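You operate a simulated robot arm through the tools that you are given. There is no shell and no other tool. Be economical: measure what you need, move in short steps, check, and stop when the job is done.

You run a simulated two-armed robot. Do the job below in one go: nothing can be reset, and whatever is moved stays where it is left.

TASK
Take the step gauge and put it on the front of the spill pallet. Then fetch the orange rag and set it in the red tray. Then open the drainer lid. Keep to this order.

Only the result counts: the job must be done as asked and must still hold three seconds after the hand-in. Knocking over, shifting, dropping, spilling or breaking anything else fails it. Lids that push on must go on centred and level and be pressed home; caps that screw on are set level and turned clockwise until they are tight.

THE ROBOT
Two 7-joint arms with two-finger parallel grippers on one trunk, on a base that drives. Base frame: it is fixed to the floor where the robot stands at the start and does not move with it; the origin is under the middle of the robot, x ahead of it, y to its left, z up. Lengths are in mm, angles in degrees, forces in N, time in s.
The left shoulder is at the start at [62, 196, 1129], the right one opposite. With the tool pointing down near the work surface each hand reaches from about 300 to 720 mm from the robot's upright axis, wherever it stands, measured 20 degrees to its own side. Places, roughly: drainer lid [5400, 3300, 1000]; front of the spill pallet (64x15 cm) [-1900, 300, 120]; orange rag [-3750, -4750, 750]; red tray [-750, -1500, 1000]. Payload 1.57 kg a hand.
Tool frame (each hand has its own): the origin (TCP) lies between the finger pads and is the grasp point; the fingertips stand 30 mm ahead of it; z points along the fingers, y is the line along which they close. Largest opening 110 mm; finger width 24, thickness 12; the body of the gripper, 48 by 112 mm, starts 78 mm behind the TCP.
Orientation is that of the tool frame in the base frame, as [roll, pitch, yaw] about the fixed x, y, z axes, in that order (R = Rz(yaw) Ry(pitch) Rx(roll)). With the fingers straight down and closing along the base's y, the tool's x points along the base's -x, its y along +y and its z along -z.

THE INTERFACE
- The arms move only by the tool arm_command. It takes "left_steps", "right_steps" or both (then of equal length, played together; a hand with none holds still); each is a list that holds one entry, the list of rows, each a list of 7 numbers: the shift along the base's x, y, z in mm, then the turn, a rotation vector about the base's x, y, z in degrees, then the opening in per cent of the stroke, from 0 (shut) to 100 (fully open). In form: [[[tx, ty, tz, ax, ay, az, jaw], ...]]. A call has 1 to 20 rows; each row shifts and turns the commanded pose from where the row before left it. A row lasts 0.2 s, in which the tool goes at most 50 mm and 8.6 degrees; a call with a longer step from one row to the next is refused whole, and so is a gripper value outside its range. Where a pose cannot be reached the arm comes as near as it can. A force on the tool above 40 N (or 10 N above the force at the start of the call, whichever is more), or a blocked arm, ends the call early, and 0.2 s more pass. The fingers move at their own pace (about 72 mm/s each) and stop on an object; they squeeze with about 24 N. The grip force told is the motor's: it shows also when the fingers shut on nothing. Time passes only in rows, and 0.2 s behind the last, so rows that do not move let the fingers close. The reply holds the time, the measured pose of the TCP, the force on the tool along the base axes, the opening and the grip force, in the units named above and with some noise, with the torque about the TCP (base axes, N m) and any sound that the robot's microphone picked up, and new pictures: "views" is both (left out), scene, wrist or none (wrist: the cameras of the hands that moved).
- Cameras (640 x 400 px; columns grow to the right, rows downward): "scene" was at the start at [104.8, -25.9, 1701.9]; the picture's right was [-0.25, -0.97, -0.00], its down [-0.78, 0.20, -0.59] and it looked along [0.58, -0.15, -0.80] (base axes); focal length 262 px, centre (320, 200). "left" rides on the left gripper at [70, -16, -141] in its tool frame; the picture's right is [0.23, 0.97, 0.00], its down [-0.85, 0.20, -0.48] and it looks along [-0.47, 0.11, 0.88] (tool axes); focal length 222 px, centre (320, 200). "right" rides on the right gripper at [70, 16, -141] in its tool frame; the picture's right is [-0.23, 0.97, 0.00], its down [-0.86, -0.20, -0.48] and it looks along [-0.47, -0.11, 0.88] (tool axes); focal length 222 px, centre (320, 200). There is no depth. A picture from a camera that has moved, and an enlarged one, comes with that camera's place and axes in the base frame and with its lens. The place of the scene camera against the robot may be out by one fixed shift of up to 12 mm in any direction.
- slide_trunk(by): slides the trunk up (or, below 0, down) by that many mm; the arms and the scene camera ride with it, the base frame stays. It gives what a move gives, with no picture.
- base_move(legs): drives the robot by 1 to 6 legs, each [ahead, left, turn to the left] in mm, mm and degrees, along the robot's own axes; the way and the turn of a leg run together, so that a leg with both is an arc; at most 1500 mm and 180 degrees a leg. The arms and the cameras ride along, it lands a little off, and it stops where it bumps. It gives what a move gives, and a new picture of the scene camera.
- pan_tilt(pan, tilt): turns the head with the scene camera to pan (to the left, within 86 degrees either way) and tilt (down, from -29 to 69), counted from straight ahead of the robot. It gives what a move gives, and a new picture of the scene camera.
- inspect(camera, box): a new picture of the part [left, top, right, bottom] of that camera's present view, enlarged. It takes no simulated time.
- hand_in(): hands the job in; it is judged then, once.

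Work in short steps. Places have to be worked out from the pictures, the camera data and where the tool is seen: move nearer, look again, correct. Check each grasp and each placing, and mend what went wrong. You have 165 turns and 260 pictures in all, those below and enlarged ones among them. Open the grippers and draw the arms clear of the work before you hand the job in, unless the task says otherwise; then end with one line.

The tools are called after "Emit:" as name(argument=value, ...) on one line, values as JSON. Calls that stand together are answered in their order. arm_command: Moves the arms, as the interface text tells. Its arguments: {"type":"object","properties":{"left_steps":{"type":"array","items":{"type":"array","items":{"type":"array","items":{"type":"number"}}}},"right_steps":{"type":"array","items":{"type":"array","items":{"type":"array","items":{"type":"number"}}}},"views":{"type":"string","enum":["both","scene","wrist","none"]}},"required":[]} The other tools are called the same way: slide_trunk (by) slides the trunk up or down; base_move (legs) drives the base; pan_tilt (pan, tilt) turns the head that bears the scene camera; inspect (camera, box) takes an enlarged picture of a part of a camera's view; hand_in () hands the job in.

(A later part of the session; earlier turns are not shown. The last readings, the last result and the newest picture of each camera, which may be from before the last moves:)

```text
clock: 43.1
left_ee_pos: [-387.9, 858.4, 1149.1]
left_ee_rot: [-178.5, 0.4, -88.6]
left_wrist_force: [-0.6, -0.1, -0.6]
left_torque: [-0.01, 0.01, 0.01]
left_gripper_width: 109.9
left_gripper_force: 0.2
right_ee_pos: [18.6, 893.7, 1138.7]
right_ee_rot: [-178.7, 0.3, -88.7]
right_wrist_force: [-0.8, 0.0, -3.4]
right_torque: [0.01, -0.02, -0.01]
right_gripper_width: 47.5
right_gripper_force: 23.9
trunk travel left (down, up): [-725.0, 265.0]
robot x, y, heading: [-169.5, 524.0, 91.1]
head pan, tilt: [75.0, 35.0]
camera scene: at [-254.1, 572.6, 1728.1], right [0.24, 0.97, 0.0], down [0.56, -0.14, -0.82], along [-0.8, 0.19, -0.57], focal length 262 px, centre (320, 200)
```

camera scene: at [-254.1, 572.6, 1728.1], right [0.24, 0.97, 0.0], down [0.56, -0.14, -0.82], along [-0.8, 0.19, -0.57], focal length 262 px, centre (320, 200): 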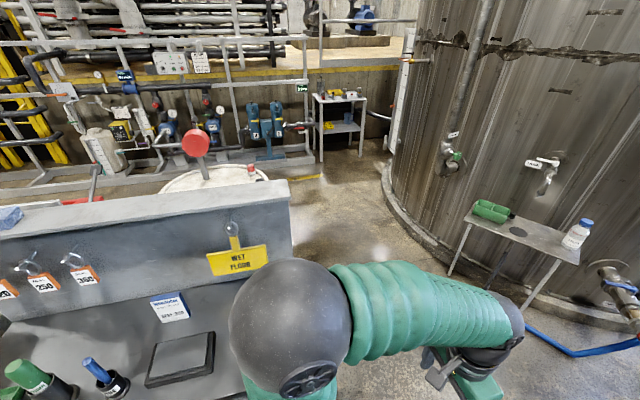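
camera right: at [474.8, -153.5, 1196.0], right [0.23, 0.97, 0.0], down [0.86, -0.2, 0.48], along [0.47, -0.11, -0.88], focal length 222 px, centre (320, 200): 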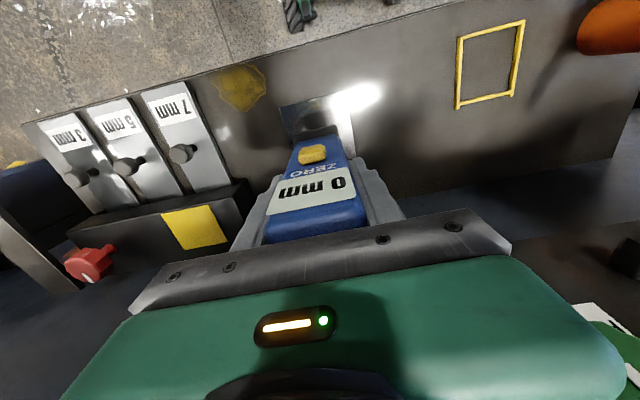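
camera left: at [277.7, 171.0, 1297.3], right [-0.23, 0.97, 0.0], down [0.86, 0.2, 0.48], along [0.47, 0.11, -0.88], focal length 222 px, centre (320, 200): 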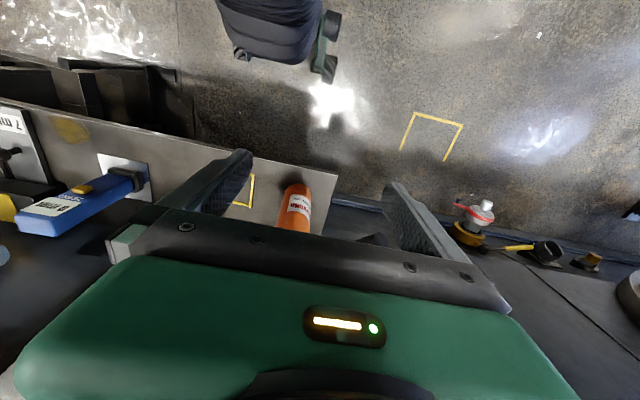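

The pallet (drum) is behind the bench; the aisle between bench end (y≈700) and drain (y≈1600) is free. I go to y≈1140 and turn left.

Emit:
base_move(legs=[[620, 0, 0], [0, 0, 88]])

Emit:
pan_tilt(pan=30, tilt=35)

```text
clock: 50.5
left_ee_pos: [-519.1, 946.1, 1150.6]
left_ee_rot: [-178.6, 0.5, 1.1]
left_wrist_force: [0.1, 0.3, 0.3]
left_torque: [0.04, -0.02, 0.01]
left_gripper_width: 109.9
left_gripper_force: 0.1
right_ee_pos: [-552.3, 1351.6, 1138.9]
right_ee_rot: [-178.7, 0.5, 1.0]
right_wrist_force: [0.4, 0.0, -2.5]
right_torque: [-0.02, -0.02, 0.0]
right_gripper_width: 47.8
right_gripper_force: 23.7
trunk travel left (down, up): [-725.0, 265.0]
robot x, y, heading: [-185.4, 1164.3, -179.1]
head pan, tilt: [75.0, 35.0]
camera scene: at [-238.2, 1073.4, 1728.2], right [-0.97, 0.24, 0.0], down [0.14, 0.56, -0.82], along [-0.2, -0.79, -0.57], focal length 262 px, centre (320, 200)
```

scene: 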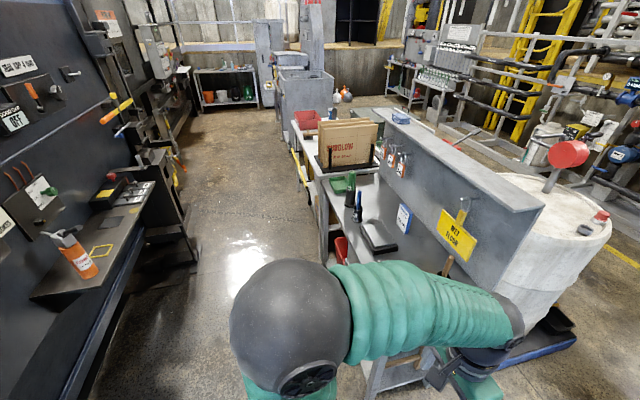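

```text
clock: 51.6
left_ee_pos: [-518.8, 945.7, 1150.4]
left_ee_rot: [-178.6, 0.5, 1.0]
left_wrist_force: [-1.2, 0.4, 0.2]
left_torque: [-0.02, 0.01, 0.02]
left_gripper_width: 109.6
left_gripper_force: 0.1
right_ee_pos: [-552.1, 1352.7, 1139.7]
right_ee_rot: [-178.6, 0.6, 1.0]
right_wrist_force: [0.3, 0.1, -1.6]
right_torque: [-0.01, -0.04, -0.01]
right_gripper_width: 47.8
right_gripper_force: 24.7
trunk travel left (down, up): [-725.0, 265.0]
robot x, y, heading: [-187.2, 1165.6, -178.9]
head pan, tilt: [30.0, 35.0]
camera scene: at [-292.3, 1113.2, 1728.1], right [-0.52, 0.86, 0.0], down [0.49, 0.3, -0.82], along [-0.7, -0.42, -0.57], focal length 262 px, centre (320, 200)
```

scene: 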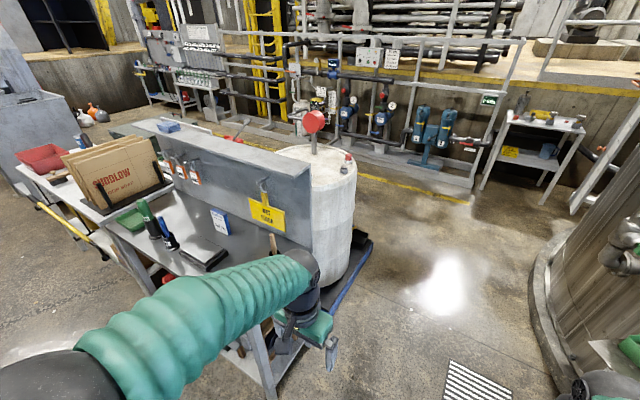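

The white drum stands on the blue spill pallet, whose front faces -x. I drive along the aisle to x≈-2450 in two legs.

Emit:
base_move(legs=[[1150, 0, 0], [1100, 0, 0]])

Emit:
pan_tilt(pan=86, tilt=40)

```text
clock: 62.7
left_ee_pos: [-2764.7, 866.9, 1149.7]
left_ee_rot: [-178.7, 0.6, 2.5]
left_wrist_force: [-0.6, 0.0, 0.0]
left_torque: [0.0, -0.04, -0.04]
left_gripper_width: 110.0
left_gripper_force: 0.1
right_ee_pos: [-2807.3, 1272.7, 1139.6]
right_ee_rot: [-178.7, 0.5, 2.4]
right_wrist_force: [-0.9, -0.3, -2.4]
right_torque: [-0.02, 0.02, -0.03]
right_gripper_width: 48.0
right_gripper_force: 24.4
trunk travel left (down, up): [-725.0, 265.0]
robot x, y, heading: [-2437.3, 1098.8, -177.8]
head pan, tilt: [30.0, 35.0]
camera scene: at [-2541.3, 1039.5, 1728.2], right [-0.54, 0.84, 0.0], down [0.48, 0.31, -0.82], along [-0.69, -0.44, -0.57], focal length 262 px, centre (320, 200)
```

scene: 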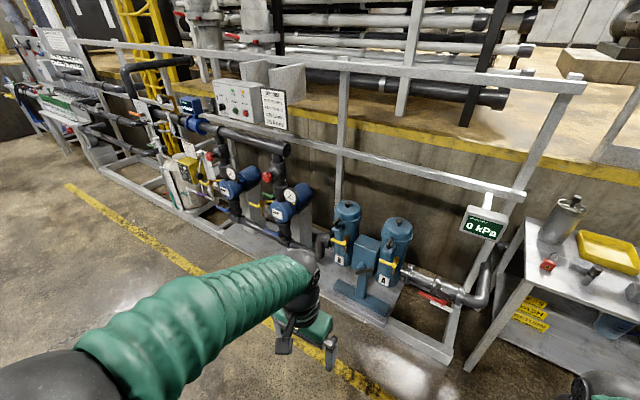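

```text
clock: 64.0
left_ee_pos: [-2765.9, 866.8, 1148.9]
left_ee_rot: [-178.6, 0.6, 2.5]
left_wrist_force: [-0.4, 0.3, -0.2]
left_torque: [-0.01, -0.03, 0.03]
left_gripper_width: 109.9
left_gripper_force: 0.0
right_ee_pos: [-2809.1, 1273.1, 1139.3]
right_ee_rot: [-178.6, 0.4, 2.4]
right_wrist_force: [0.2, 0.0, -1.9]
right_torque: [0.0, 0.0, 0.04]
right_gripper_width: 47.8
right_gripper_force: 24.4
trunk travel left (down, up): [-725.0, 265.0]
robot x, y, heading: [-2434.5, 1093.2, -177.7]
head pan, tilt: [85.9, 40.0]
camera scene: at [-2470.5, 1001.7, 1720.7], right [-1.0, 0.03, 0.0], down [0.02, 0.64, -0.77], along [-0.02, -0.77, -0.64], focal length 262 px, centre (320, 200)
```

scene: 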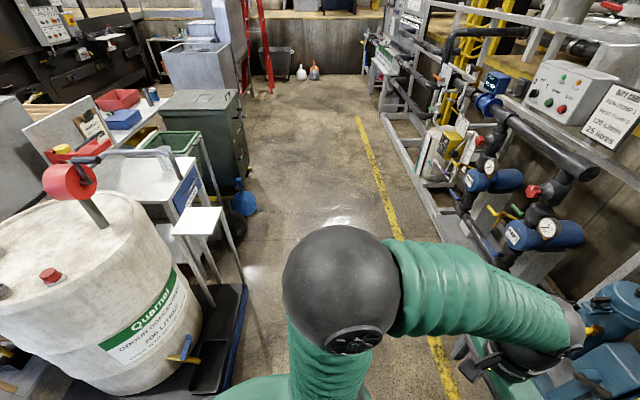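

The pallet's front strip lies at the drum's -x side. I turn around to face +x here, where there is room.

Emit:
base_move(legs=[[0, 0, 178]])

Emit:
pan_tilt(pan=-40, tilt=45)

```text
clock: 71.7
left_ee_pos: [-2106.8, 1319.3, 1148.3]
left_ee_rot: [-178.6, 0.6, -177.8]
left_wrist_force: [0.9, 0.1, -0.1]
left_torque: [-0.02, 0.02, -0.02]
left_gripper_width: 110.0
left_gripper_force: 0.1
right_ee_pos: [-2065.6, 912.7, 1138.2]
right_ee_rot: [-178.6, 0.5, -177.7]
right_wrist_force: [0.0, -0.3, -2.2]
right_torque: [0.03, -0.05, 0.02]
right_gripper_width: 47.9
right_gripper_force: 24.1
trunk travel left (down, up): [-725.0, 265.0]
robot x, y, heading: [-2439.6, 1093.7, 2.4]
head pan, tilt: [85.9, 40.0]
camera scene: at [-2400.7, 1174.1, 1720.7], right [1.0, -0.03, 0.0], down [-0.02, -0.64, -0.77], along [0.02, 0.77, -0.64], focal length 262 px, centre (320, 200)
```

scene: 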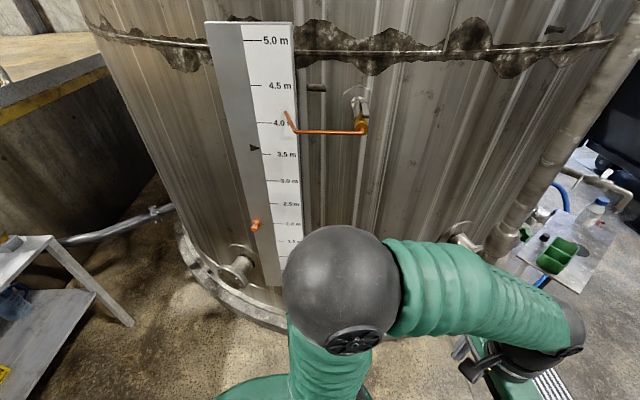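

```text
clock: 73.8
left_ee_pos: [-2106.7, 1319.3, 1149.5]
left_ee_rot: [-178.6, 0.5, -177.8]
left_wrist_force: [0.7, -0.5, -0.2]
left_torque: [-0.01, -0.04, 0.01]
left_gripper_width: 110.1
left_gripper_force: 0.0
right_ee_pos: [-2065.8, 913.2, 1139.5]
right_ee_rot: [-178.6, 0.5, -177.8]
right_wrist_force: [0.0, -0.6, -2.9]
right_torque: [0.04, -0.04, -0.01]
right_gripper_width: 47.9
right_gripper_force: 23.9
trunk travel left (down, up): [-725.0, 265.0]
robot x, y, heading: [-2437.6, 1097.3, 2.2]
head pan, tilt: [-40.0, 45.0]
camera scene: at [-2339.2, 1039.3, 1713.3], right [-0.61, -0.79, 0.0], down [-0.56, 0.43, -0.71], along [0.56, -0.43, -0.71], focal length 262 px, centre (320, 200)
```

scene: 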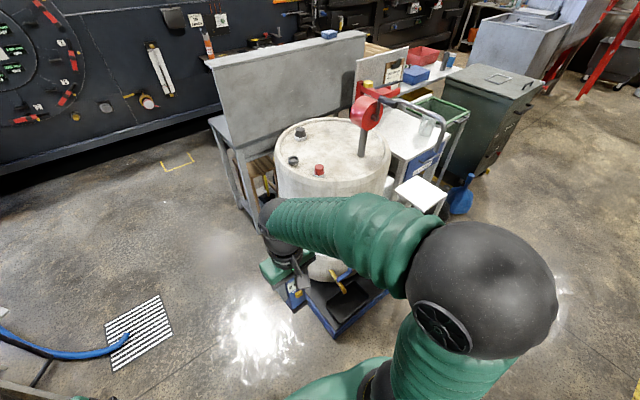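

Pallet front edge is near x≈-1990, from y≈650 down. I strafe right about 600 mm to face it.

Emit:
base_move(legs=[[-30, -620, -2]])

Emit:
pan_tilt(pan=-10, tilt=60)

```text
clock: 77.3
left_ee_pos: [-2117.6, 685.8, 1148.1]
left_ee_rot: [-178.4, 0.5, -179.7]
left_wrist_force: [0.1, 0.5, 0.0]
left_torque: [-0.03, 0.06, 0.03]
left_gripper_width: 110.2
left_gripper_force: 0.1
right_ee_pos: [-2089.6, 279.2, 1140.8]
right_ee_rot: [-178.4, 0.4, -179.8]
right_wrist_force: [-0.2, 0.3, -3.2]
right_torque: [0.03, -0.01, -0.04]
right_gripper_width: 47.9
right_gripper_force: 24.1
trunk travel left (down, up): [-725.0, 265.0]
robot x, y, heading: [-2452.9, 471.1, -0.1]
head pan, tilt: [-40.0, 45.0]
camera scene: at [-2358.4, 416.1, 1713.5], right [-0.64, -0.77, 0.0], down [-0.54, 0.45, -0.71], along [0.54, -0.45, -0.71], focal length 262 px, centre (320, 200)
```

scene: 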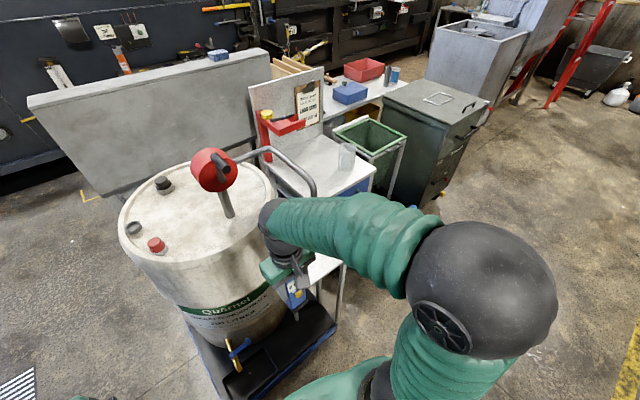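

```text
clock: 78.3
left_ee_pos: [-2116.9, 684.5, 1149.3]
left_ee_rot: [-178.5, 0.4, -179.7]
left_wrist_force: [0.2, 0.1, 0.2]
left_torque: [-0.02, -0.04, 0.02]
left_gripper_width: 110.1
left_gripper_force: 0.1
right_ee_pos: [-2090.4, 275.9, 1139.0]
right_ee_rot: [-178.5, 0.5, -179.9]
right_wrist_force: [-0.2, 0.2, -1.7]
right_torque: [-0.01, 0.01, 0.01]
right_gripper_width: 48.0
right_gripper_force: 23.8
trunk travel left (down, up): [-725.0, 265.0]
robot x, y, heading: [-2455.6, 465.2, 0.1]
head pan, tilt: [-10.0, 60.0]
camera scene: at [-2355.4, 453.5, 1693.9], right [-0.17, -0.99, 0.0], down [-0.85, 0.15, -0.5], along [0.49, -0.09, -0.87], focal length 262 px, centre (320, 200)
```

scene: 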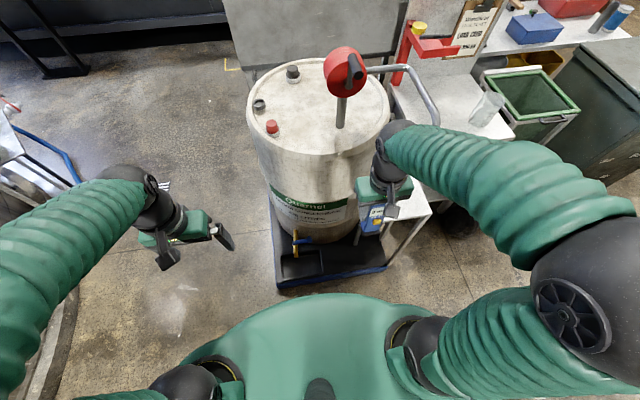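

Emit:
inspect(camera="scene", box=[250, 190, 450, 310])

Emit:
inspect(camera="right", box=[0, 0, 640, 400])

```text
3.20 times, centred on (350, 250) of scene
camera zoom: at [-2355.4, 453.5, 1693.9], right [-0.17, -0.99, 0.0], down [-0.85, 0.15, -0.5], along [0.49, -0.09, -0.87], focal length 838 px, centre (224, 40)
```

zoom: 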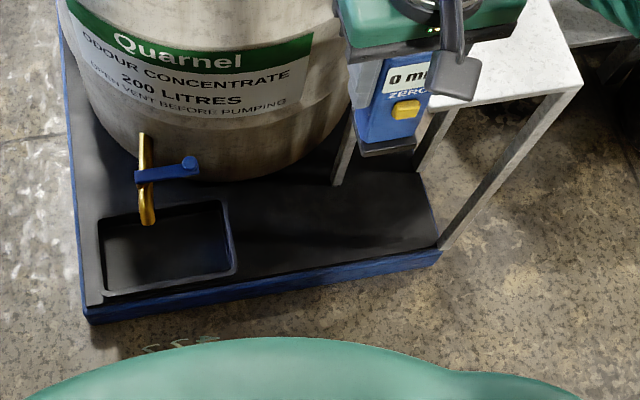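

```text
1.00 times, centred on (320, 200) of right (not enlarged: the box is as wide or as high as the picture)
camera zoom: at [-2161.5, 296.4, 1279.2], right [0.22, 0.97, -0.02], down [0.85, -0.18, 0.49], along [0.47, -0.13, -0.87], focal length 222 px, centre (320, 200)
```

zoom: 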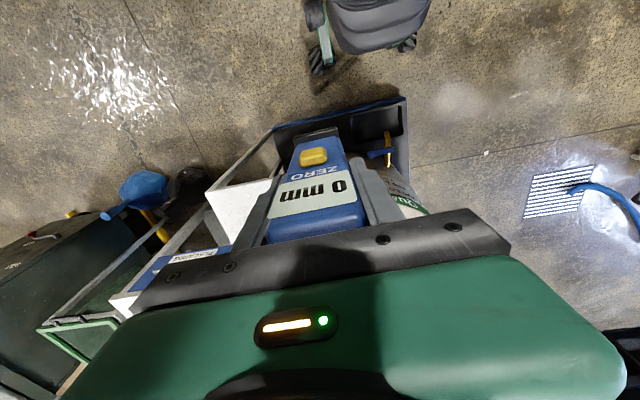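

The free part of the front deck is right of the sump, around (-1900, 160); a small white stand's leg is near. I lower the trunk 690 mm for the work and a closer look.

Emit:
slide_trunk(by=-690)

Emit:
pan_tilt(pan=-25, tilt=50)

Emit:
inspect(camera="right", box=[0, 0, 640, 400])

Emit:
inspect(camera="left", box=[0, 0, 640, 400])

```text
refused: -690 is not a number from -400 to 400
```

```text
clock: 79.0
left_ee_pos: [-2117.9, 681.7, 1151.1]
left_ee_rot: [-178.6, 0.5, -179.7]
left_wrist_force: [-0.2, -0.3, 0.0]
left_torque: [-0.02, -0.02, -0.03]
left_gripper_width: 109.8
left_gripper_force: 0.0
right_ee_pos: [-2090.1, 275.3, 1140.0]
right_ee_rot: [-178.6, 0.5, -179.7]
right_wrist_force: [-0.5, 0.0, -0.9]
right_torque: [0.0, -0.01, 0.0]
right_gripper_width: 47.9
right_gripper_force: 24.9
trunk travel left (down, up): [-725.0, 265.0]
robot x, y, heading: [-2457.5, 467.0, -0.1]
head pan, tilt: [-25.0, 50.0]
camera scene: at [-2351.1, 430.5, 1706.4], right [-0.42, -0.91, 0.0], down [-0.7, 0.32, -0.64], along [0.58, -0.27, -0.77], focal length 262 px, centre (320, 200)
```

scene: 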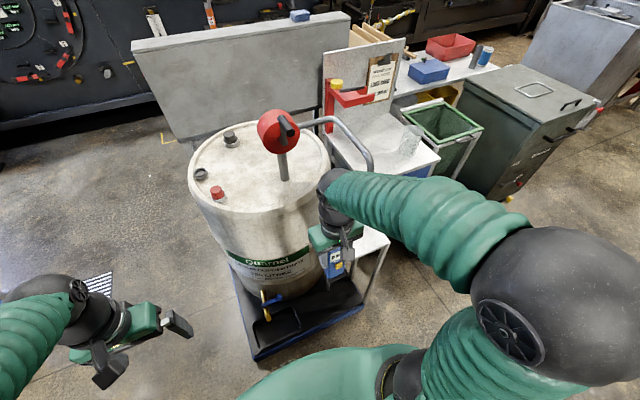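

```text
1.00 times, centred on (320, 200) of right (not enlarged: the box is as wide or as high as the picture)
camera zoom: at [-2161.3, 294.8, 1279.0], right [0.22, 0.97, -0.02], down [0.85, -0.18, 0.49], along [0.47, -0.13, -0.87], focal length 222 px, centre (320, 200)
```

zoom: 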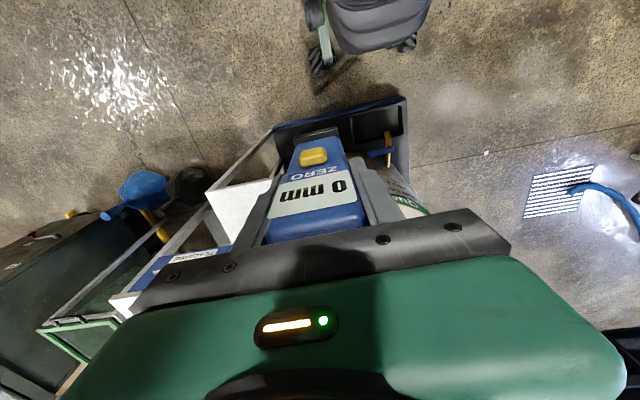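

```text
1.00 times, centred on (320, 200) of left (not enlarged: the box is as wide or as high as the picture)
camera zoom: at [-2188.9, 669.8, 1292.1], right [-0.23, 0.97, -0.03], down [0.85, 0.22, 0.48], along [0.47, 0.09, -0.88], focal length 222 px, centre (320, 200)
```

zoom: 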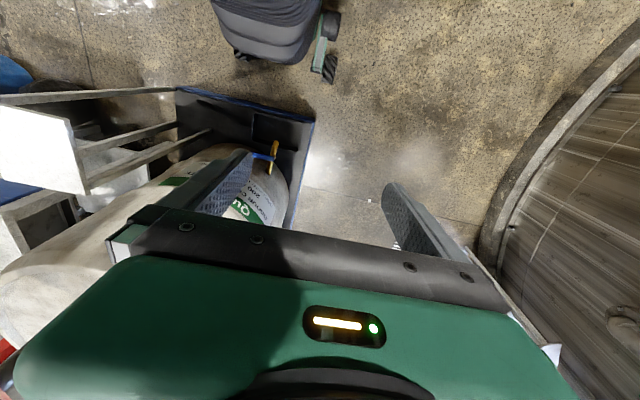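

Emit:
inspect(camera="left", box=[60, 70, 330, 240])

Emit:
slide_trunk(by=-350)

Emit:
inspect(camera="scene", box=[200, 100, 480, 300])

Emit:
inspect(camera="left", box=[0, 40, 400, 290])

```text
2.35 times, centred on (195, 155) of left
camera zoom: at [-2188.9, 669.8, 1292.1], right [-0.23, 0.97, -0.03], down [0.85, 0.22, 0.48], along [0.47, 0.09, -0.88], focal length 523 px, centre (614, 306)
```

zoom: 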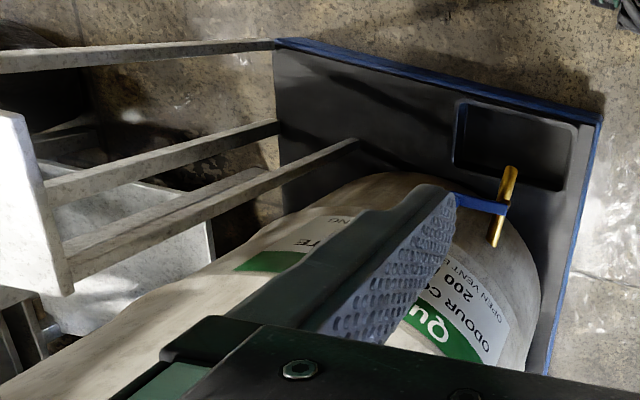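

```text
clock: 82.5
left_ee_pos: [-2117.8, 682.6, 800.0]
left_ee_rot: [-178.6, 0.6, -179.7]
left_wrist_force: [-0.2, 0.0, 0.7]
left_torque: [0.02, -0.01, -0.02]
left_gripper_width: 109.8
left_gripper_force: 0.0
right_ee_pos: [-2091.3, 276.0, 789.2]
right_ee_rot: [-178.7, 0.6, -179.8]
right_wrist_force: [-0.1, -0.2, -1.9]
right_torque: [-0.02, -0.03, 0.03]
right_gripper_width: 48.1
right_gripper_force: 23.8
trunk travel left (down, up): [-375.0, 615.0]
robot x, y, heading: [-2453.1, 466.2, 0.2]
head pan, tilt: [-25.0, 50.0]
```

```text
2.00 times, centred on (340, 200) of scene
camera zoom: at [-2351.6, 430.3, 1356.4], right [-0.42, -0.91, 0.0], down [-0.7, 0.32, -0.64], along [0.58, -0.27, -0.77], focal length 524 px, centre (280, 200)
```

zoom: 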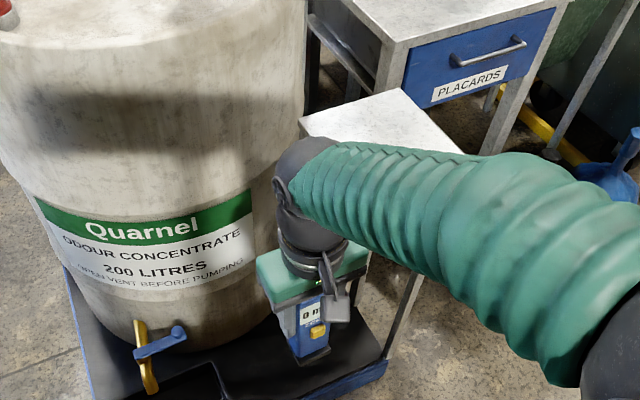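

```text
1.60 times, centred on (200, 165) of left
camera zoom: at [-2189.4, 669.7, 942.2], right [-0.23, 0.97, -0.03], down [0.85, 0.22, 0.48], along [0.47, 0.09, -0.88], focal length 355 px, centre (512, 256)
```

zoom: 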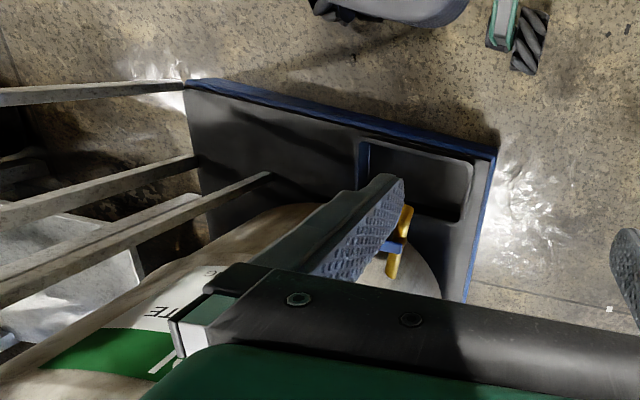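

Free deck lies at y≈100–340 on the front strip; the stand's top covers y<80. I lower the trunk further and aim for (-1900, 230).

Emit:
slide_trunk(by=-330)

Emit:
arm_command(right_steps=[[[30, -8, 0, 1.4, 0.5, 0, 0], [40, -9, 0, 0, 0, 0, 0], [40, -9, 0, 0, 0, 0, 0], [40, -9, 0, 0, 0, 0, 0], [40, -9, -30, 0, 0, 0, 0], [0, 0, -30, 0, 0, 0, 0], [0, 0, 0, 0, 0, 0, 0]]])

```text
clock: 85.7
left_ee_pos: [-2118.4, 683.4, 469.4]
left_ee_rot: [-178.6, 0.5, -179.6]
left_wrist_force: [-0.5, 0.5, 0.3]
left_torque: [-0.02, 0.04, 0.02]
left_gripper_width: 110.0
left_gripper_force: 0.0
right_ee_pos: [-2089.9, 276.0, 458.7]
right_ee_rot: [-178.6, 0.6, -179.7]
right_wrist_force: [-0.5, 0.2, -2.1]
right_torque: [0.01, -0.04, -0.01]
right_gripper_width: 47.9
right_gripper_force: 23.6
trunk travel left (down, up): [-45.0, 945.0]
robot x, y, heading: [-2456.6, 469.4, -0.0]
head pan, tilt: [-25.0, 50.0]
```

```text
refused: row 5 steps farther than a row can; nothing moved
```

Emit:
arm_command(right_steps=[[[30, -8, 0, 1.4, 0.5, 0, 0], [40, -9, 0, 0, 0, 0, 0], [40, -9, 0, 0, 0, 0, 0], [40, -9, 0, 0, 0, 0, 0], [38, -9, 0, 0, 0, 0, 0], [0, 0, -40, 0, 0, 0, 0], [0, 0, -20, 0, 0, 0, 0], [0, 0, 0, 0, 0, 0, 0]]])

Emit:
inspect(camera="left", box=[0, 0, 400, 250])

```text
clock: 87.5
left_ee_pos: [-2118.3, 682.3, 469.8]
left_ee_rot: [-178.6, 0.5, -179.7]
left_wrist_force: [0.0, 0.2, 0.9]
left_torque: [0.0, 0.0, 0.0]
left_gripper_width: 110.2
left_gripper_force: 0.0
right_ee_pos: [-1902.0, 232.4, 399.2]
right_ee_rot: [180.0, 0.0, -179.7]
right_wrist_force: [0.1, 0.3, -2.2]
right_torque: [0.06, 0.01, 0.02]
right_gripper_width: 47.9
right_gripper_force: 23.7
trunk travel left (down, up): [-45.0, 945.0]
robot x, y, heading: [-2452.0, 466.4, 0.4]
head pan, tilt: [-25.0, 50.0]
camera scene: at [-2351.1, 430.1, 1026.3], right [-0.42, -0.91, 0.0], down [-0.7, 0.32, -0.64], along [0.58, -0.27, -0.77], focal length 262 px, centre (320, 200)
camera right: at [-1971.9, 247.9, 539.4], right [0.22, 0.97, 0.0], down [0.86, -0.2, 0.48], along [0.47, -0.11, -0.88], focal length 222 px, centre (320, 200)
```

scene: 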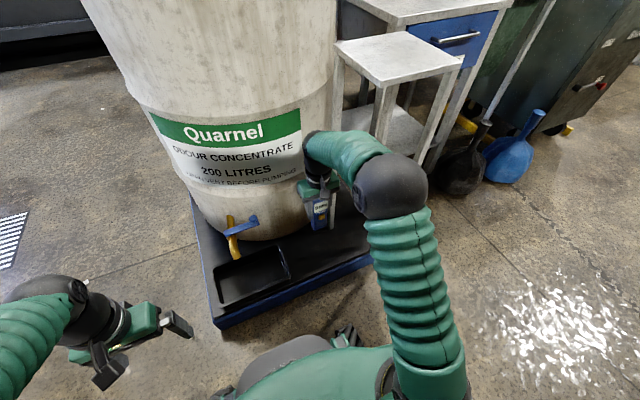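
right: 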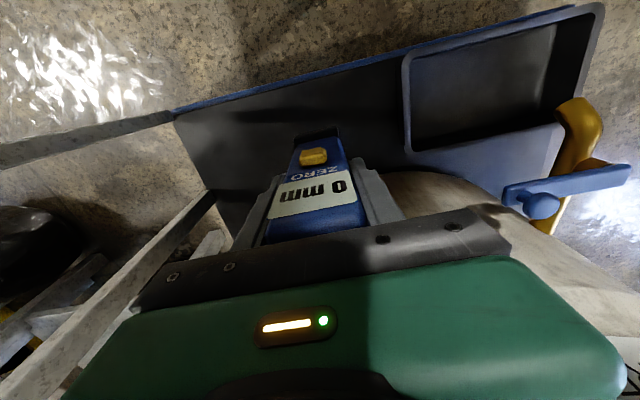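

```text
1.60 times, centred on (200, 125) of left
camera zoom: at [-2189.6, 669.6, 612.2], right [-0.23, 0.97, -0.03], down [0.85, 0.22, 0.48], along [0.47, 0.09, -0.88], focal length 355 px, centre (512, 320)
```

zoom: 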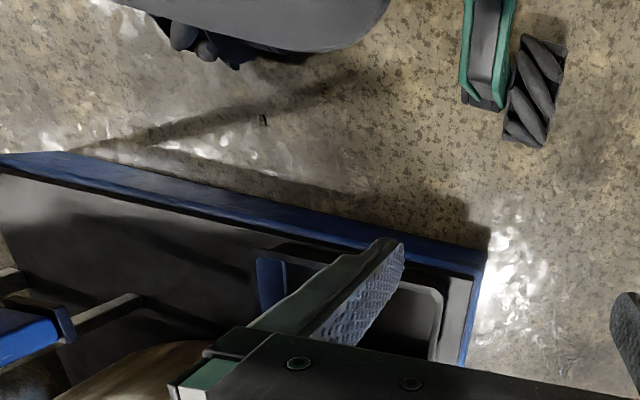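

Hand is above the free deck (front edge x≈-1984, sump from y≈387, drum well behind). I descend to TCP z≈240, then feel down.

Emit:
arm_command(right_steps=[[[0, 0, -40, 0, 0, 0, 0], [0, 0, -40, 0, 0, 0, 0], [0, 0, -40, 0, 0, 0, 0], [0, 0, -30, 0, 0, 0, 0], [0, 0, 0, 0, 0, 0, 0]]])

Emit:
inspect(camera="scene", box=[180, 140, 420, 290])

```text
clock: 88.7
left_ee_pos: [-2118.3, 681.5, 470.0]
left_ee_rot: [-178.6, 0.5, -179.7]
left_wrist_force: [-1.2, 0.5, 1.2]
left_torque: [0.01, 0.0, -0.01]
left_gripper_width: 109.8
left_gripper_force: 0.1
right_ee_pos: [-1904.1, 232.5, 248.2]
right_ee_rot: [-180.0, 0.0, -179.7]
right_wrist_force: [0.0, -0.4, -1.8]
right_torque: [-0.01, -0.01, 0.01]
right_gripper_width: 48.2
right_gripper_force: 23.8
trunk travel left (down, up): [-45.0, 945.0]
robot x, y, heading: [-2454.3, 467.5, 0.0]
head pan, tilt: [-25.0, 50.0]
camera scene: at [-2351.0, 430.1, 1026.3], right [-0.42, -0.91, 0.0], down [-0.7, 0.32, -0.64], along [0.58, -0.27, -0.77], focal length 262 px, centre (320, 200)
camera right: at [-1974.0, 248.2, 389.8], right [0.22, 0.97, 0.0], down [0.86, -0.2, 0.48], along [0.47, -0.11, -0.88], focal length 222 px, centre (320, 200)
```

scene: 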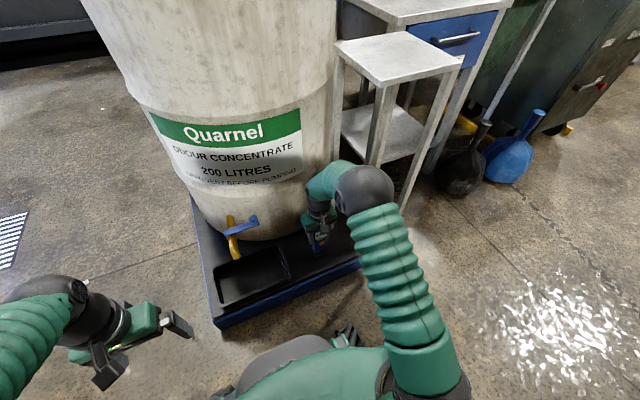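
right: 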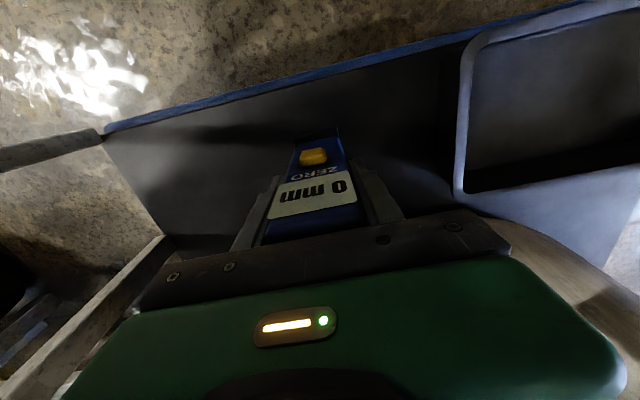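

```text
2.67 times, centred on (300, 215) of scene
camera zoom: at [-2351.0, 430.1, 1026.3], right [-0.42, -0.91, 0.0], down [-0.7, 0.32, -0.64], along [0.58, -0.27, -0.77], focal length 699 px, centre (373, 160)
```

zoom: 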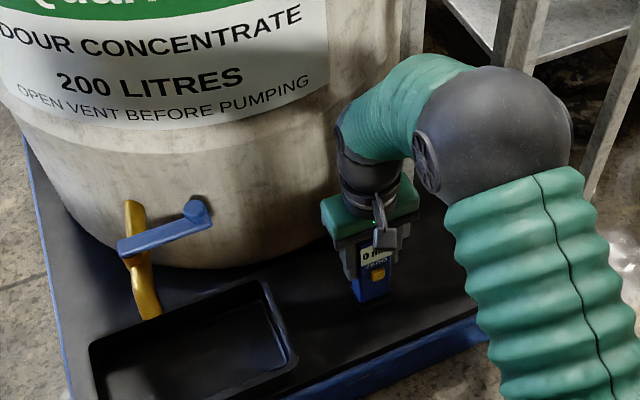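

Feeling down in small steps.

Emit:
arm_command(right_steps=[[[0, 0, -5, 0, 0, 0, 0], [0, 0, -5, 0, 0, 0, 0], [0, 0, -5, 0, 0, 0, 0], [0, 0, -3, 0, 0, 0, 0], [0, 0, -3, 0, 0, 0, 0], [0, 0, 0, 0, 0, 0, 0]]], views="none")

```text
clock: 90.1
left_ee_pos: [-2118.4, 682.6, 470.2]
left_ee_rot: [-178.6, 0.6, -179.7]
left_wrist_force: [0.4, -0.1, -0.2]
left_torque: [0.01, -0.02, -0.02]
left_gripper_width: 110.1
left_gripper_force: 0.0
right_ee_pos: [-1903.1, 231.4, 227.7]
right_ee_rot: [-180.0, 0.0, -179.9]
right_wrist_force: [0.5, 0.0, -2.9]
right_torque: [0.01, 0.0, -0.02]
right_gripper_width: 48.0
right_gripper_force: 24.2
trunk travel left (down, up): [-45.0, 945.0]
robot x, y, heading: [-2454.1, 472.6, 0.1]
head pan, tilt: [-25.0, 50.0]
```

Emit:
arm_command(right_steps=[[[0, 0, -3, 0, 0, 0, 0], [0, 0, -3, 0, 0, 0, 0], [0, 0, -2, 0, 0, 0, 0], [0, 0, 0, 0, 0, 0, 0]]], views="none")

Emit:
arm_command(right_steps=[[[0, 0, -2, 0, 0, 0, 0], [0, 0, -2, 0, 0, 0, 0], [0, 0, 0, 0, 0, 0, 0]]], views="wrist")

```text
clock: 91.1
left_ee_pos: [-2118.9, 682.9, 469.3]
left_ee_rot: [-178.5, 0.7, -179.6]
left_wrist_force: [0.0, -0.2, -0.3]
left_torque: [0.0, 0.01, -0.01]
left_gripper_width: 110.0
left_gripper_force: 0.0
right_ee_pos: [-1901.9, 230.6, 222.9]
right_ee_rot: [-179.9, 0.1, -179.8]
right_wrist_force: [-4.7, 1.4, 16.5]
right_torque: [0.35, 0.59, 0.05]
right_gripper_width: 48.0
right_gripper_force: 24.2
trunk travel left (down, up): [-45.0, 945.0]
robot x, y, heading: [-2451.3, 467.7, 0.2]
head pan, tilt: [-25.0, 50.0]
```

```text
clock: 91.9
left_ee_pos: [-2118.8, 682.4, 471.4]
left_ee_rot: [-178.4, 0.6, -179.7]
left_wrist_force: [0.0, 0.0, -0.3]
left_torque: [0.01, 0.02, 0.0]
left_gripper_width: 110.1
left_gripper_force: 0.0
right_ee_pos: [-1901.7, 230.2, 218.1]
right_ee_rot: [-179.9, 0.2, -179.8]
right_wrist_force: [4.1, -1.8, 20.3]
right_torque: [0.34, -0.2, -0.05]
right_gripper_width: 47.4
right_gripper_force: 24.0
trunk travel left (down, up): [-45.0, 945.0]
robot x, y, heading: [-2452.7, 464.4, 0.2]
head pan, tilt: [-25.0, 50.0]
camera right: at [-1972.4, 247.8, 357.7], right [0.22, 0.97, 0.0], down [0.85, -0.2, 0.48], along [0.47, -0.11, -0.88], focal length 222 px, centre (320, 200)
```

right: 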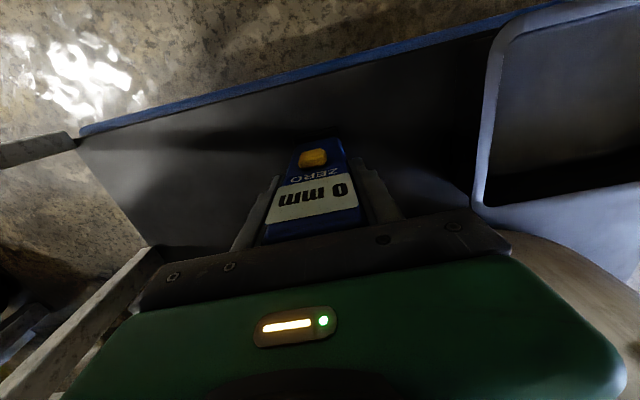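

Contact at z≈222 (20 N). I ease up 2 mm, open the fingers a bit, then withdraw upward.

Emit:
arm_command(right_steps=[[[0, 0, 2, 0, 0, 0, 0], [0, 0, 0, 0, 0, 0, 55], [0, 0, 0, 0, 0, 0, 65], [0, 0, 0, 0, 0, 0, 70], [0, 0, 0, 0, 0, 0, 70]]], views="wrist")

Emit:
arm_command(right_steps=[[[0, 0, 15, 0, 0, 0, 75], [0, 0, 30, 0, 0, 0, 75], [0, 0, 40, 0, 0, 0, 75], [0, 0, 40, 0, 0, 0, 75], [0, 0, 40, 0, 0, 0, 75], [0, 0, 40, 0, 0, 0, 75], [0, 0, 0, 0, 0, 0, 75]]])

Emit:
inspect(camera="scene", box=[180, 140, 420, 290])

```text
clock: 93.1
left_ee_pos: [-2118.3, 682.2, 470.1]
left_ee_rot: [-178.6, 0.6, -179.7]
left_wrist_force: [0.6, -0.2, 0.2]
left_torque: [0.02, 0.02, -0.03]
left_gripper_width: 109.8
left_gripper_force: 0.0
right_ee_pos: [-1903.5, 232.2, 217.9]
right_ee_rot: [179.9, 0.0, -179.8]
right_wrist_force: [0.9, 0.3, -0.4]
right_torque: [-0.03, 0.01, -0.04]
right_gripper_width: 77.0
right_gripper_force: 0.0
trunk travel left (down, up): [-45.0, 945.0]
robot x, y, heading: [-2454.5, 470.0, 0.1]
head pan, tilt: [-25.0, 50.0]
camera right: at [-1972.7, 247.9, 358.4], right [0.22, 0.97, 0.0], down [0.86, -0.2, 0.48], along [0.47, -0.11, -0.88], focal length 222 px, centre (320, 200)
```

right: 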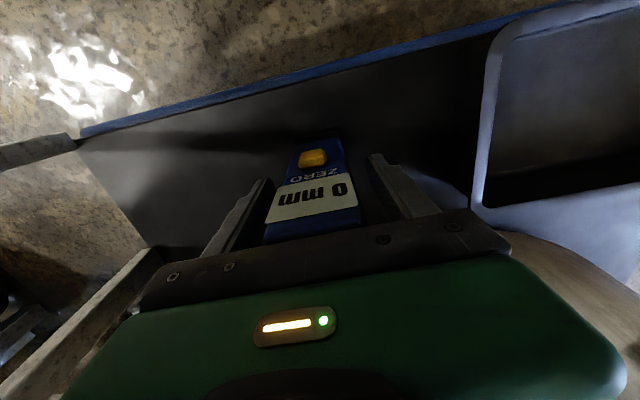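

```text
clock: 94.7
left_ee_pos: [-2119.6, 682.6, 470.7]
left_ee_rot: [-178.6, 0.5, -179.7]
left_wrist_force: [0.9, -0.4, -0.6]
left_torque: [-0.04, -0.02, 0.01]
left_gripper_width: 110.1
left_gripper_force: 0.0
right_ee_pos: [-1902.1, 232.3, 423.7]
right_ee_rot: [180.0, 0.0, -179.7]
right_wrist_force: [-0.1, 0.1, 0.1]
right_torque: [0.0, 0.0, 0.02]
right_gripper_width: 82.4
right_gripper_force: 0.0
trunk travel left (down, up): [-45.0, 945.0]
robot x, y, heading: [-2452.5, 464.4, -0.0]
head pan, tilt: [-25.0, 50.0]
camera scene: at [-2351.7, 430.3, 1026.4], right [-0.42, -0.91, 0.0], down [-0.7, 0.32, -0.64], along [0.58, -0.27, -0.77], focal length 262 px, centre (320, 200)
camera right: at [-1972.9, 248.0, 564.7], right [0.22, 0.97, 0.0], down [0.86, -0.2, 0.48], along [0.47, -0.11, -0.88], focal length 222 px, centre (320, 200)
```

scene: 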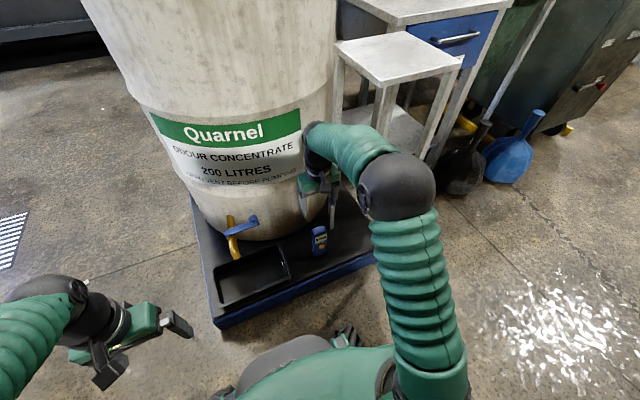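
right: 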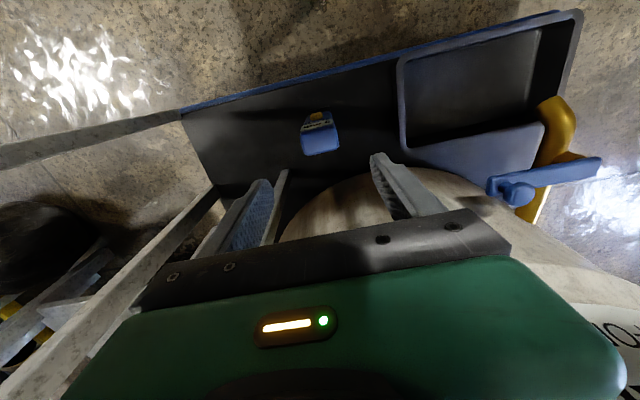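

```text
2.67 times, centred on (300, 215) of scene
camera zoom: at [-2351.7, 430.3, 1026.4], right [-0.42, -0.91, 0.0], down [-0.7, 0.32, -0.64], along [0.58, -0.27, -0.77], focal length 699 px, centre (373, 160)
```

zoom: 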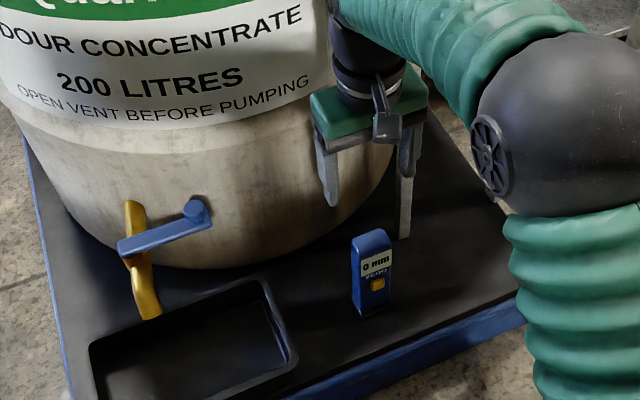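

The gauge stands on the front of the pallet. I draw the right arm back and raise the trunk again.

Emit:
arm_command(right_steps=[[[-40, 5, 20, 0, 0, 0, 80], [-40, 5, 10, 0, 0, 0, 100], [-40, 5, 0, 0, 0, 0, 100], [-40, 5, 0, 0, 0, 0, 100], [-40, 5, 0, 0, 0, 0, 100], [0, 0, 0, 0, 0, 0, 100]]], views="none")

Emit:
slide_trunk(by=400)

Emit:
slide_trunk(by=280)

Emit:
base_move(legs=[[-100, 0, 0], [0, 0, -90]])

Emit:
pan_tilt(pan=0, tilt=25)

```text
clock: 96.1
left_ee_pos: [-2118.2, 683.6, 470.3]
left_ee_rot: [-178.5, 0.5, -179.7]
left_wrist_force: [-0.4, 0.5, 0.2]
left_torque: [0.02, 0.02, 0.0]
left_gripper_width: 109.8
left_gripper_force: 0.1
right_ee_pos: [-2104.3, 258.4, 453.8]
right_ee_rot: [180.0, 0.0, -179.7]
right_wrist_force: [-0.6, -0.9, 0.9]
right_torque: [0.02, 0.02, 0.01]
right_gripper_width: 110.3
right_gripper_force: 0.0
trunk travel left (down, up): [-45.0, 945.0]
robot x, y, heading: [-2455.3, 466.8, -0.0]
head pan, tilt: [-25.0, 50.0]
```

```text
clock: 99.9
left_ee_pos: [-2118.8, 682.7, 869.9]
left_ee_rot: [-178.5, 0.5, -179.6]
left_wrist_force: [0.5, 0.3, -0.1]
left_torque: [-0.02, 0.0, 0.01]
left_gripper_width: 109.8
left_gripper_force: 0.2
right_ee_pos: [-2104.7, 258.4, 854.0]
right_ee_rot: [-180.0, 0.0, -179.8]
right_wrist_force: [0.3, 0.4, 0.1]
right_torque: [0.03, 0.0, 0.06]
right_gripper_width: 110.1
right_gripper_force: 0.0
trunk travel left (down, up): [-445.0, 545.0]
robot x, y, heading: [-2453.8, 467.5, 0.3]
head pan, tilt: [-25.0, 50.0]
```

```text
clock: 102.8
left_ee_pos: [-2116.7, 682.4, 1150.4]
left_ee_rot: [-178.6, 0.5, -179.7]
left_wrist_force: [0.2, 0.3, 0.0]
left_torque: [0.03, 0.01, 0.02]
left_gripper_width: 110.1
left_gripper_force: 0.0
right_ee_pos: [-2103.5, 258.1, 1133.1]
right_ee_rot: [180.0, 0.1, -179.8]
right_wrist_force: [0.3, 0.0, 0.2]
right_torque: [0.03, -0.01, 0.01]
right_gripper_width: 110.0
right_gripper_force: 0.1
trunk travel left (down, up): [-725.0, 265.0]
robot x, y, heading: [-2449.9, 468.6, 0.2]
head pan, tilt: [-25.0, 50.0]
```

```text
clock: 107.7
left_ee_pos: [-2338.0, 133.1, 1149.6]
left_ee_rot: [-178.7, 0.4, 90.7]
left_wrist_force: [0.7, 0.1, -0.2]
left_torque: [0.0, -0.02, -0.01]
left_gripper_width: 109.9
left_gripper_force: 0.1
right_ee_pos: [-2761.3, 115.5, 1133.4]
right_ee_rot: [179.9, 0.0, 90.6]
right_wrist_force: [0.5, -0.2, 0.1]
right_torque: [0.02, -0.01, -0.03]
right_gripper_width: 110.1
right_gripper_force: 0.0
trunk travel left (down, up): [-725.0, 265.0]
robot x, y, heading: [-2555.7, 468.8, -89.3]
head pan, tilt: [-25.0, 50.0]
camera scene: at [-2585.0, 360.0, 1706.4], right [-0.91, 0.41, 0.0], down [0.32, 0.7, -0.64], along [-0.27, -0.58, -0.77], focal length 262 px, centre (320, 200)
```

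scene: 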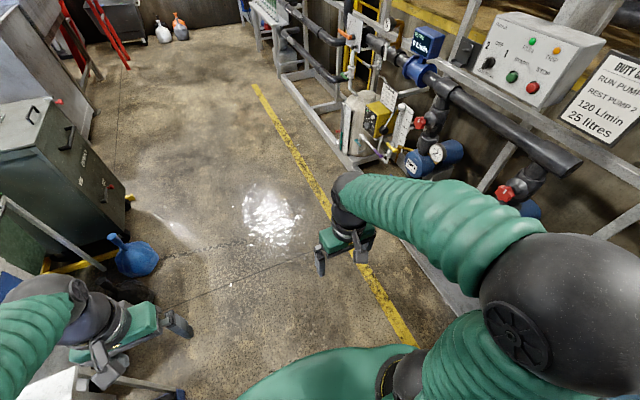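

```text
clock: 108.6
left_ee_pos: [-2338.9, 132.5, 1149.4]
left_ee_rot: [-178.7, 0.5, 90.7]
left_wrist_force: [-0.5, -0.2, -0.5]
left_torque: [0.02, 0.0, -0.02]
left_gripper_width: 109.6
left_gripper_force: 0.1
right_ee_pos: [-2762.0, 115.8, 1132.4]
right_ee_rot: [-180.0, 0.1, 90.6]
right_wrist_force: [0.2, 0.9, 0.0]
right_torque: [0.0, 0.03, 0.0]
right_gripper_width: 109.9
right_gripper_force: 0.1
trunk travel left (down, up): [-725.0, 265.0]
robot x, y, heading: [-2551.4, 463.8, -89.4]
head pan, tilt: [0.0, 25.0]
camera scene: at [-2552.6, 338.2, 1743.8], right [-1.0, -0.01, 0.0], down [0.0, 0.42, -0.91], along [0.01, -0.91, -0.42], focal length 262 px, centre (320, 200)
```

scene: 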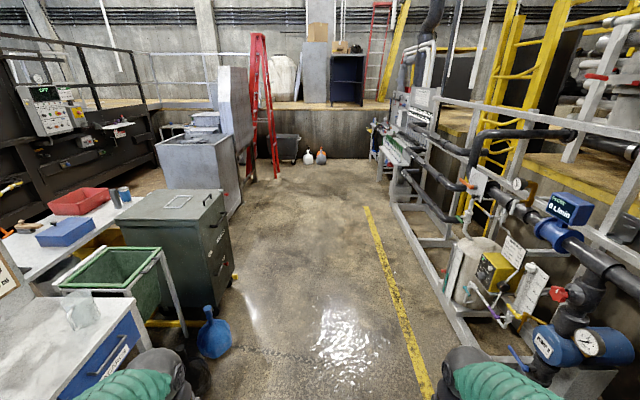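

Aisle ahead is free. I zoom to where the rag bench should be (right far end).

Emit:
inspect(camera="scene", box=[340, 90, 460, 190])

Emit:
base_move(legs=[[1200, 100, 0], [1000, 0, 0]])

```text
4.00 times, centred on (400, 140) of scene
camera zoom: at [-2552.6, 338.2, 1743.8], right [-1.0, -0.01, 0.0], down [0.0, 0.42, -0.91], along [0.01, -0.91, -0.42], focal length 1048 px, centre (0, 440)
```

zoom: 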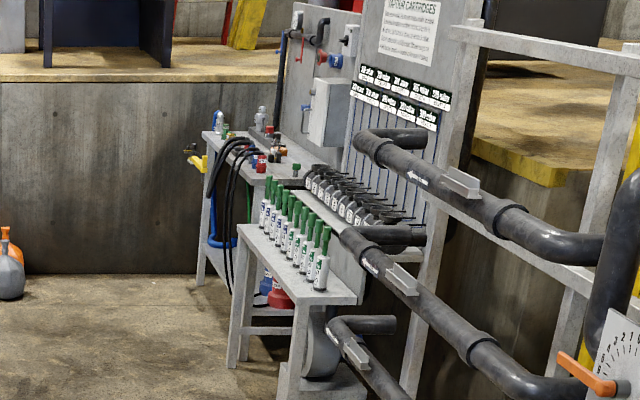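

```text
clock: 119.3
left_ee_pos: [-2222.3, -2027.9, 1149.4]
left_ee_rot: [-178.6, 0.6, 90.3]
left_wrist_force: [-0.5, 0.0, -0.5]
left_torque: [-0.02, 0.01, 0.0]
left_gripper_width: 110.0
left_gripper_force: 0.1
right_ee_pos: [-2646.1, -2041.2, 1133.3]
right_ee_rot: [-180.0, 0.0, 90.1]
right_wrist_force: [0.2, 0.2, 0.7]
right_torque: [0.0, -0.02, -0.01]
right_gripper_width: 110.1
right_gripper_force: 0.1
trunk travel left (down, up): [-725.0, 265.0]
robot x, y, heading: [-2436.5, -1692.6, -89.7]
head pan, tilt: [0.0, 25.0]
camera scene: at [-2435.6, -1820.2, 1744.0], right [-1.0, 0.0, 0.0], down [0.0, 0.42, -0.91], along [0.0, -0.91, -0.42], focal length 262 px, centre (320, 200)
```

scene: 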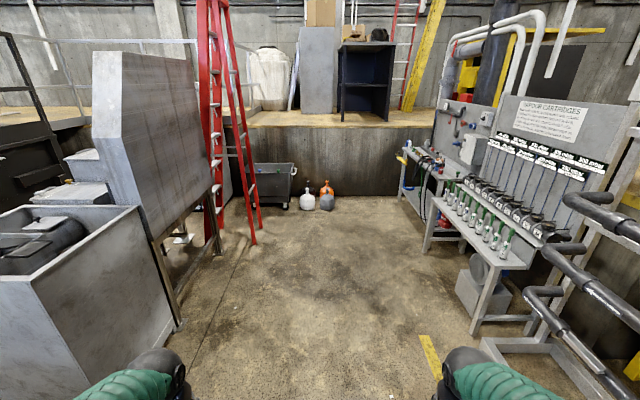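

The rag should be on the far-right bench. I drive on and look to the right.

Emit:
base_move(legs=[[1450, 0, 0], [800, 0, -45]])

Emit:
pan_tilt(pan=-15, tilt=35)

```text
clock: 130.6
left_ee_pos: [-2779.6, -4295.3, 1150.9]
left_ee_rot: [-178.5, 0.5, 46.5]
left_wrist_force: [0.4, 1.3, 0.4]
left_torque: [-0.03, 0.04, 0.02]
left_gripper_width: 109.9
left_gripper_force: 0.1
right_ee_pos: [-3095.8, -4012.6, 1133.1]
right_ee_rot: [-180.0, -0.1, 46.4]
right_wrist_force: [0.6, 0.5, 1.0]
right_torque: [0.0, 0.01, 0.0]
right_gripper_width: 109.9
right_gripper_force: 0.1
trunk travel left (down, up): [-725.0, 265.0]
robot x, y, heading: [-2701.4, -3907.6, -133.5]
head pan, tilt: [0.0, 25.0]
cut short: leg 2
camera scene: at [-2786.4, -4000.0, 1744.0], right [-0.72, 0.69, 0.0], down [0.29, 0.31, -0.91], along [-0.63, -0.66, -0.42], focal length 262 px, centre (320, 200)
```

scene: 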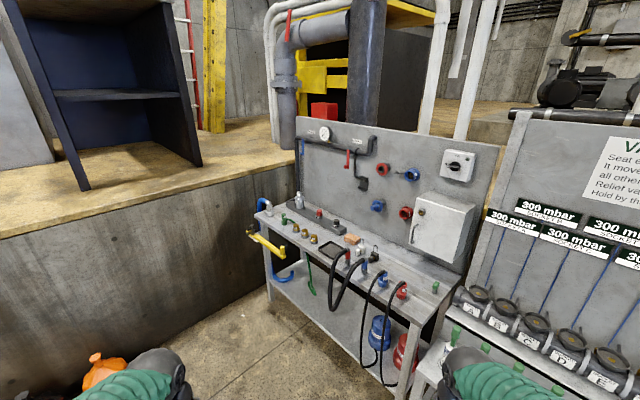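

```text
clock: 131.3
left_ee_pos: [-2782.6, -4296.4, 1149.0]
left_ee_rot: [-178.6, 0.5, 46.6]
left_wrist_force: [0.5, -1.0, 0.1]
left_torque: [-0.04, -0.03, 0.01]
left_gripper_width: 110.1
left_gripper_force: 0.0
right_ee_pos: [-3097.3, -4013.0, 1133.0]
right_ee_rot: [-180.0, -0.1, 46.4]
right_wrist_force: [-0.5, -0.3, 0.1]
right_torque: [-0.01, 0.02, 0.0]
right_gripper_width: 109.9
right_gripper_force: 0.0
trunk travel left (down, up): [-725.0, 265.0]
robot x, y, heading: [-2702.6, -3906.4, -133.5]
head pan, tilt: [-15.0, 35.0]
camera scene: at [-2799.7, -3980.6, 1728.1], right [-0.52, 0.85, 0.0], down [0.49, 0.3, -0.82], along [-0.7, -0.43, -0.57], focal length 262 px, centre (320, 200)
```

scene: 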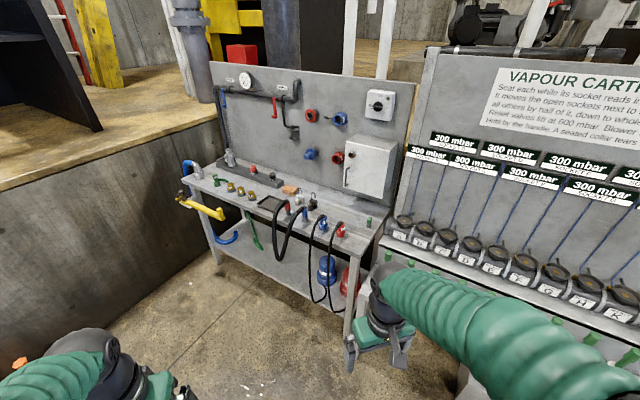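

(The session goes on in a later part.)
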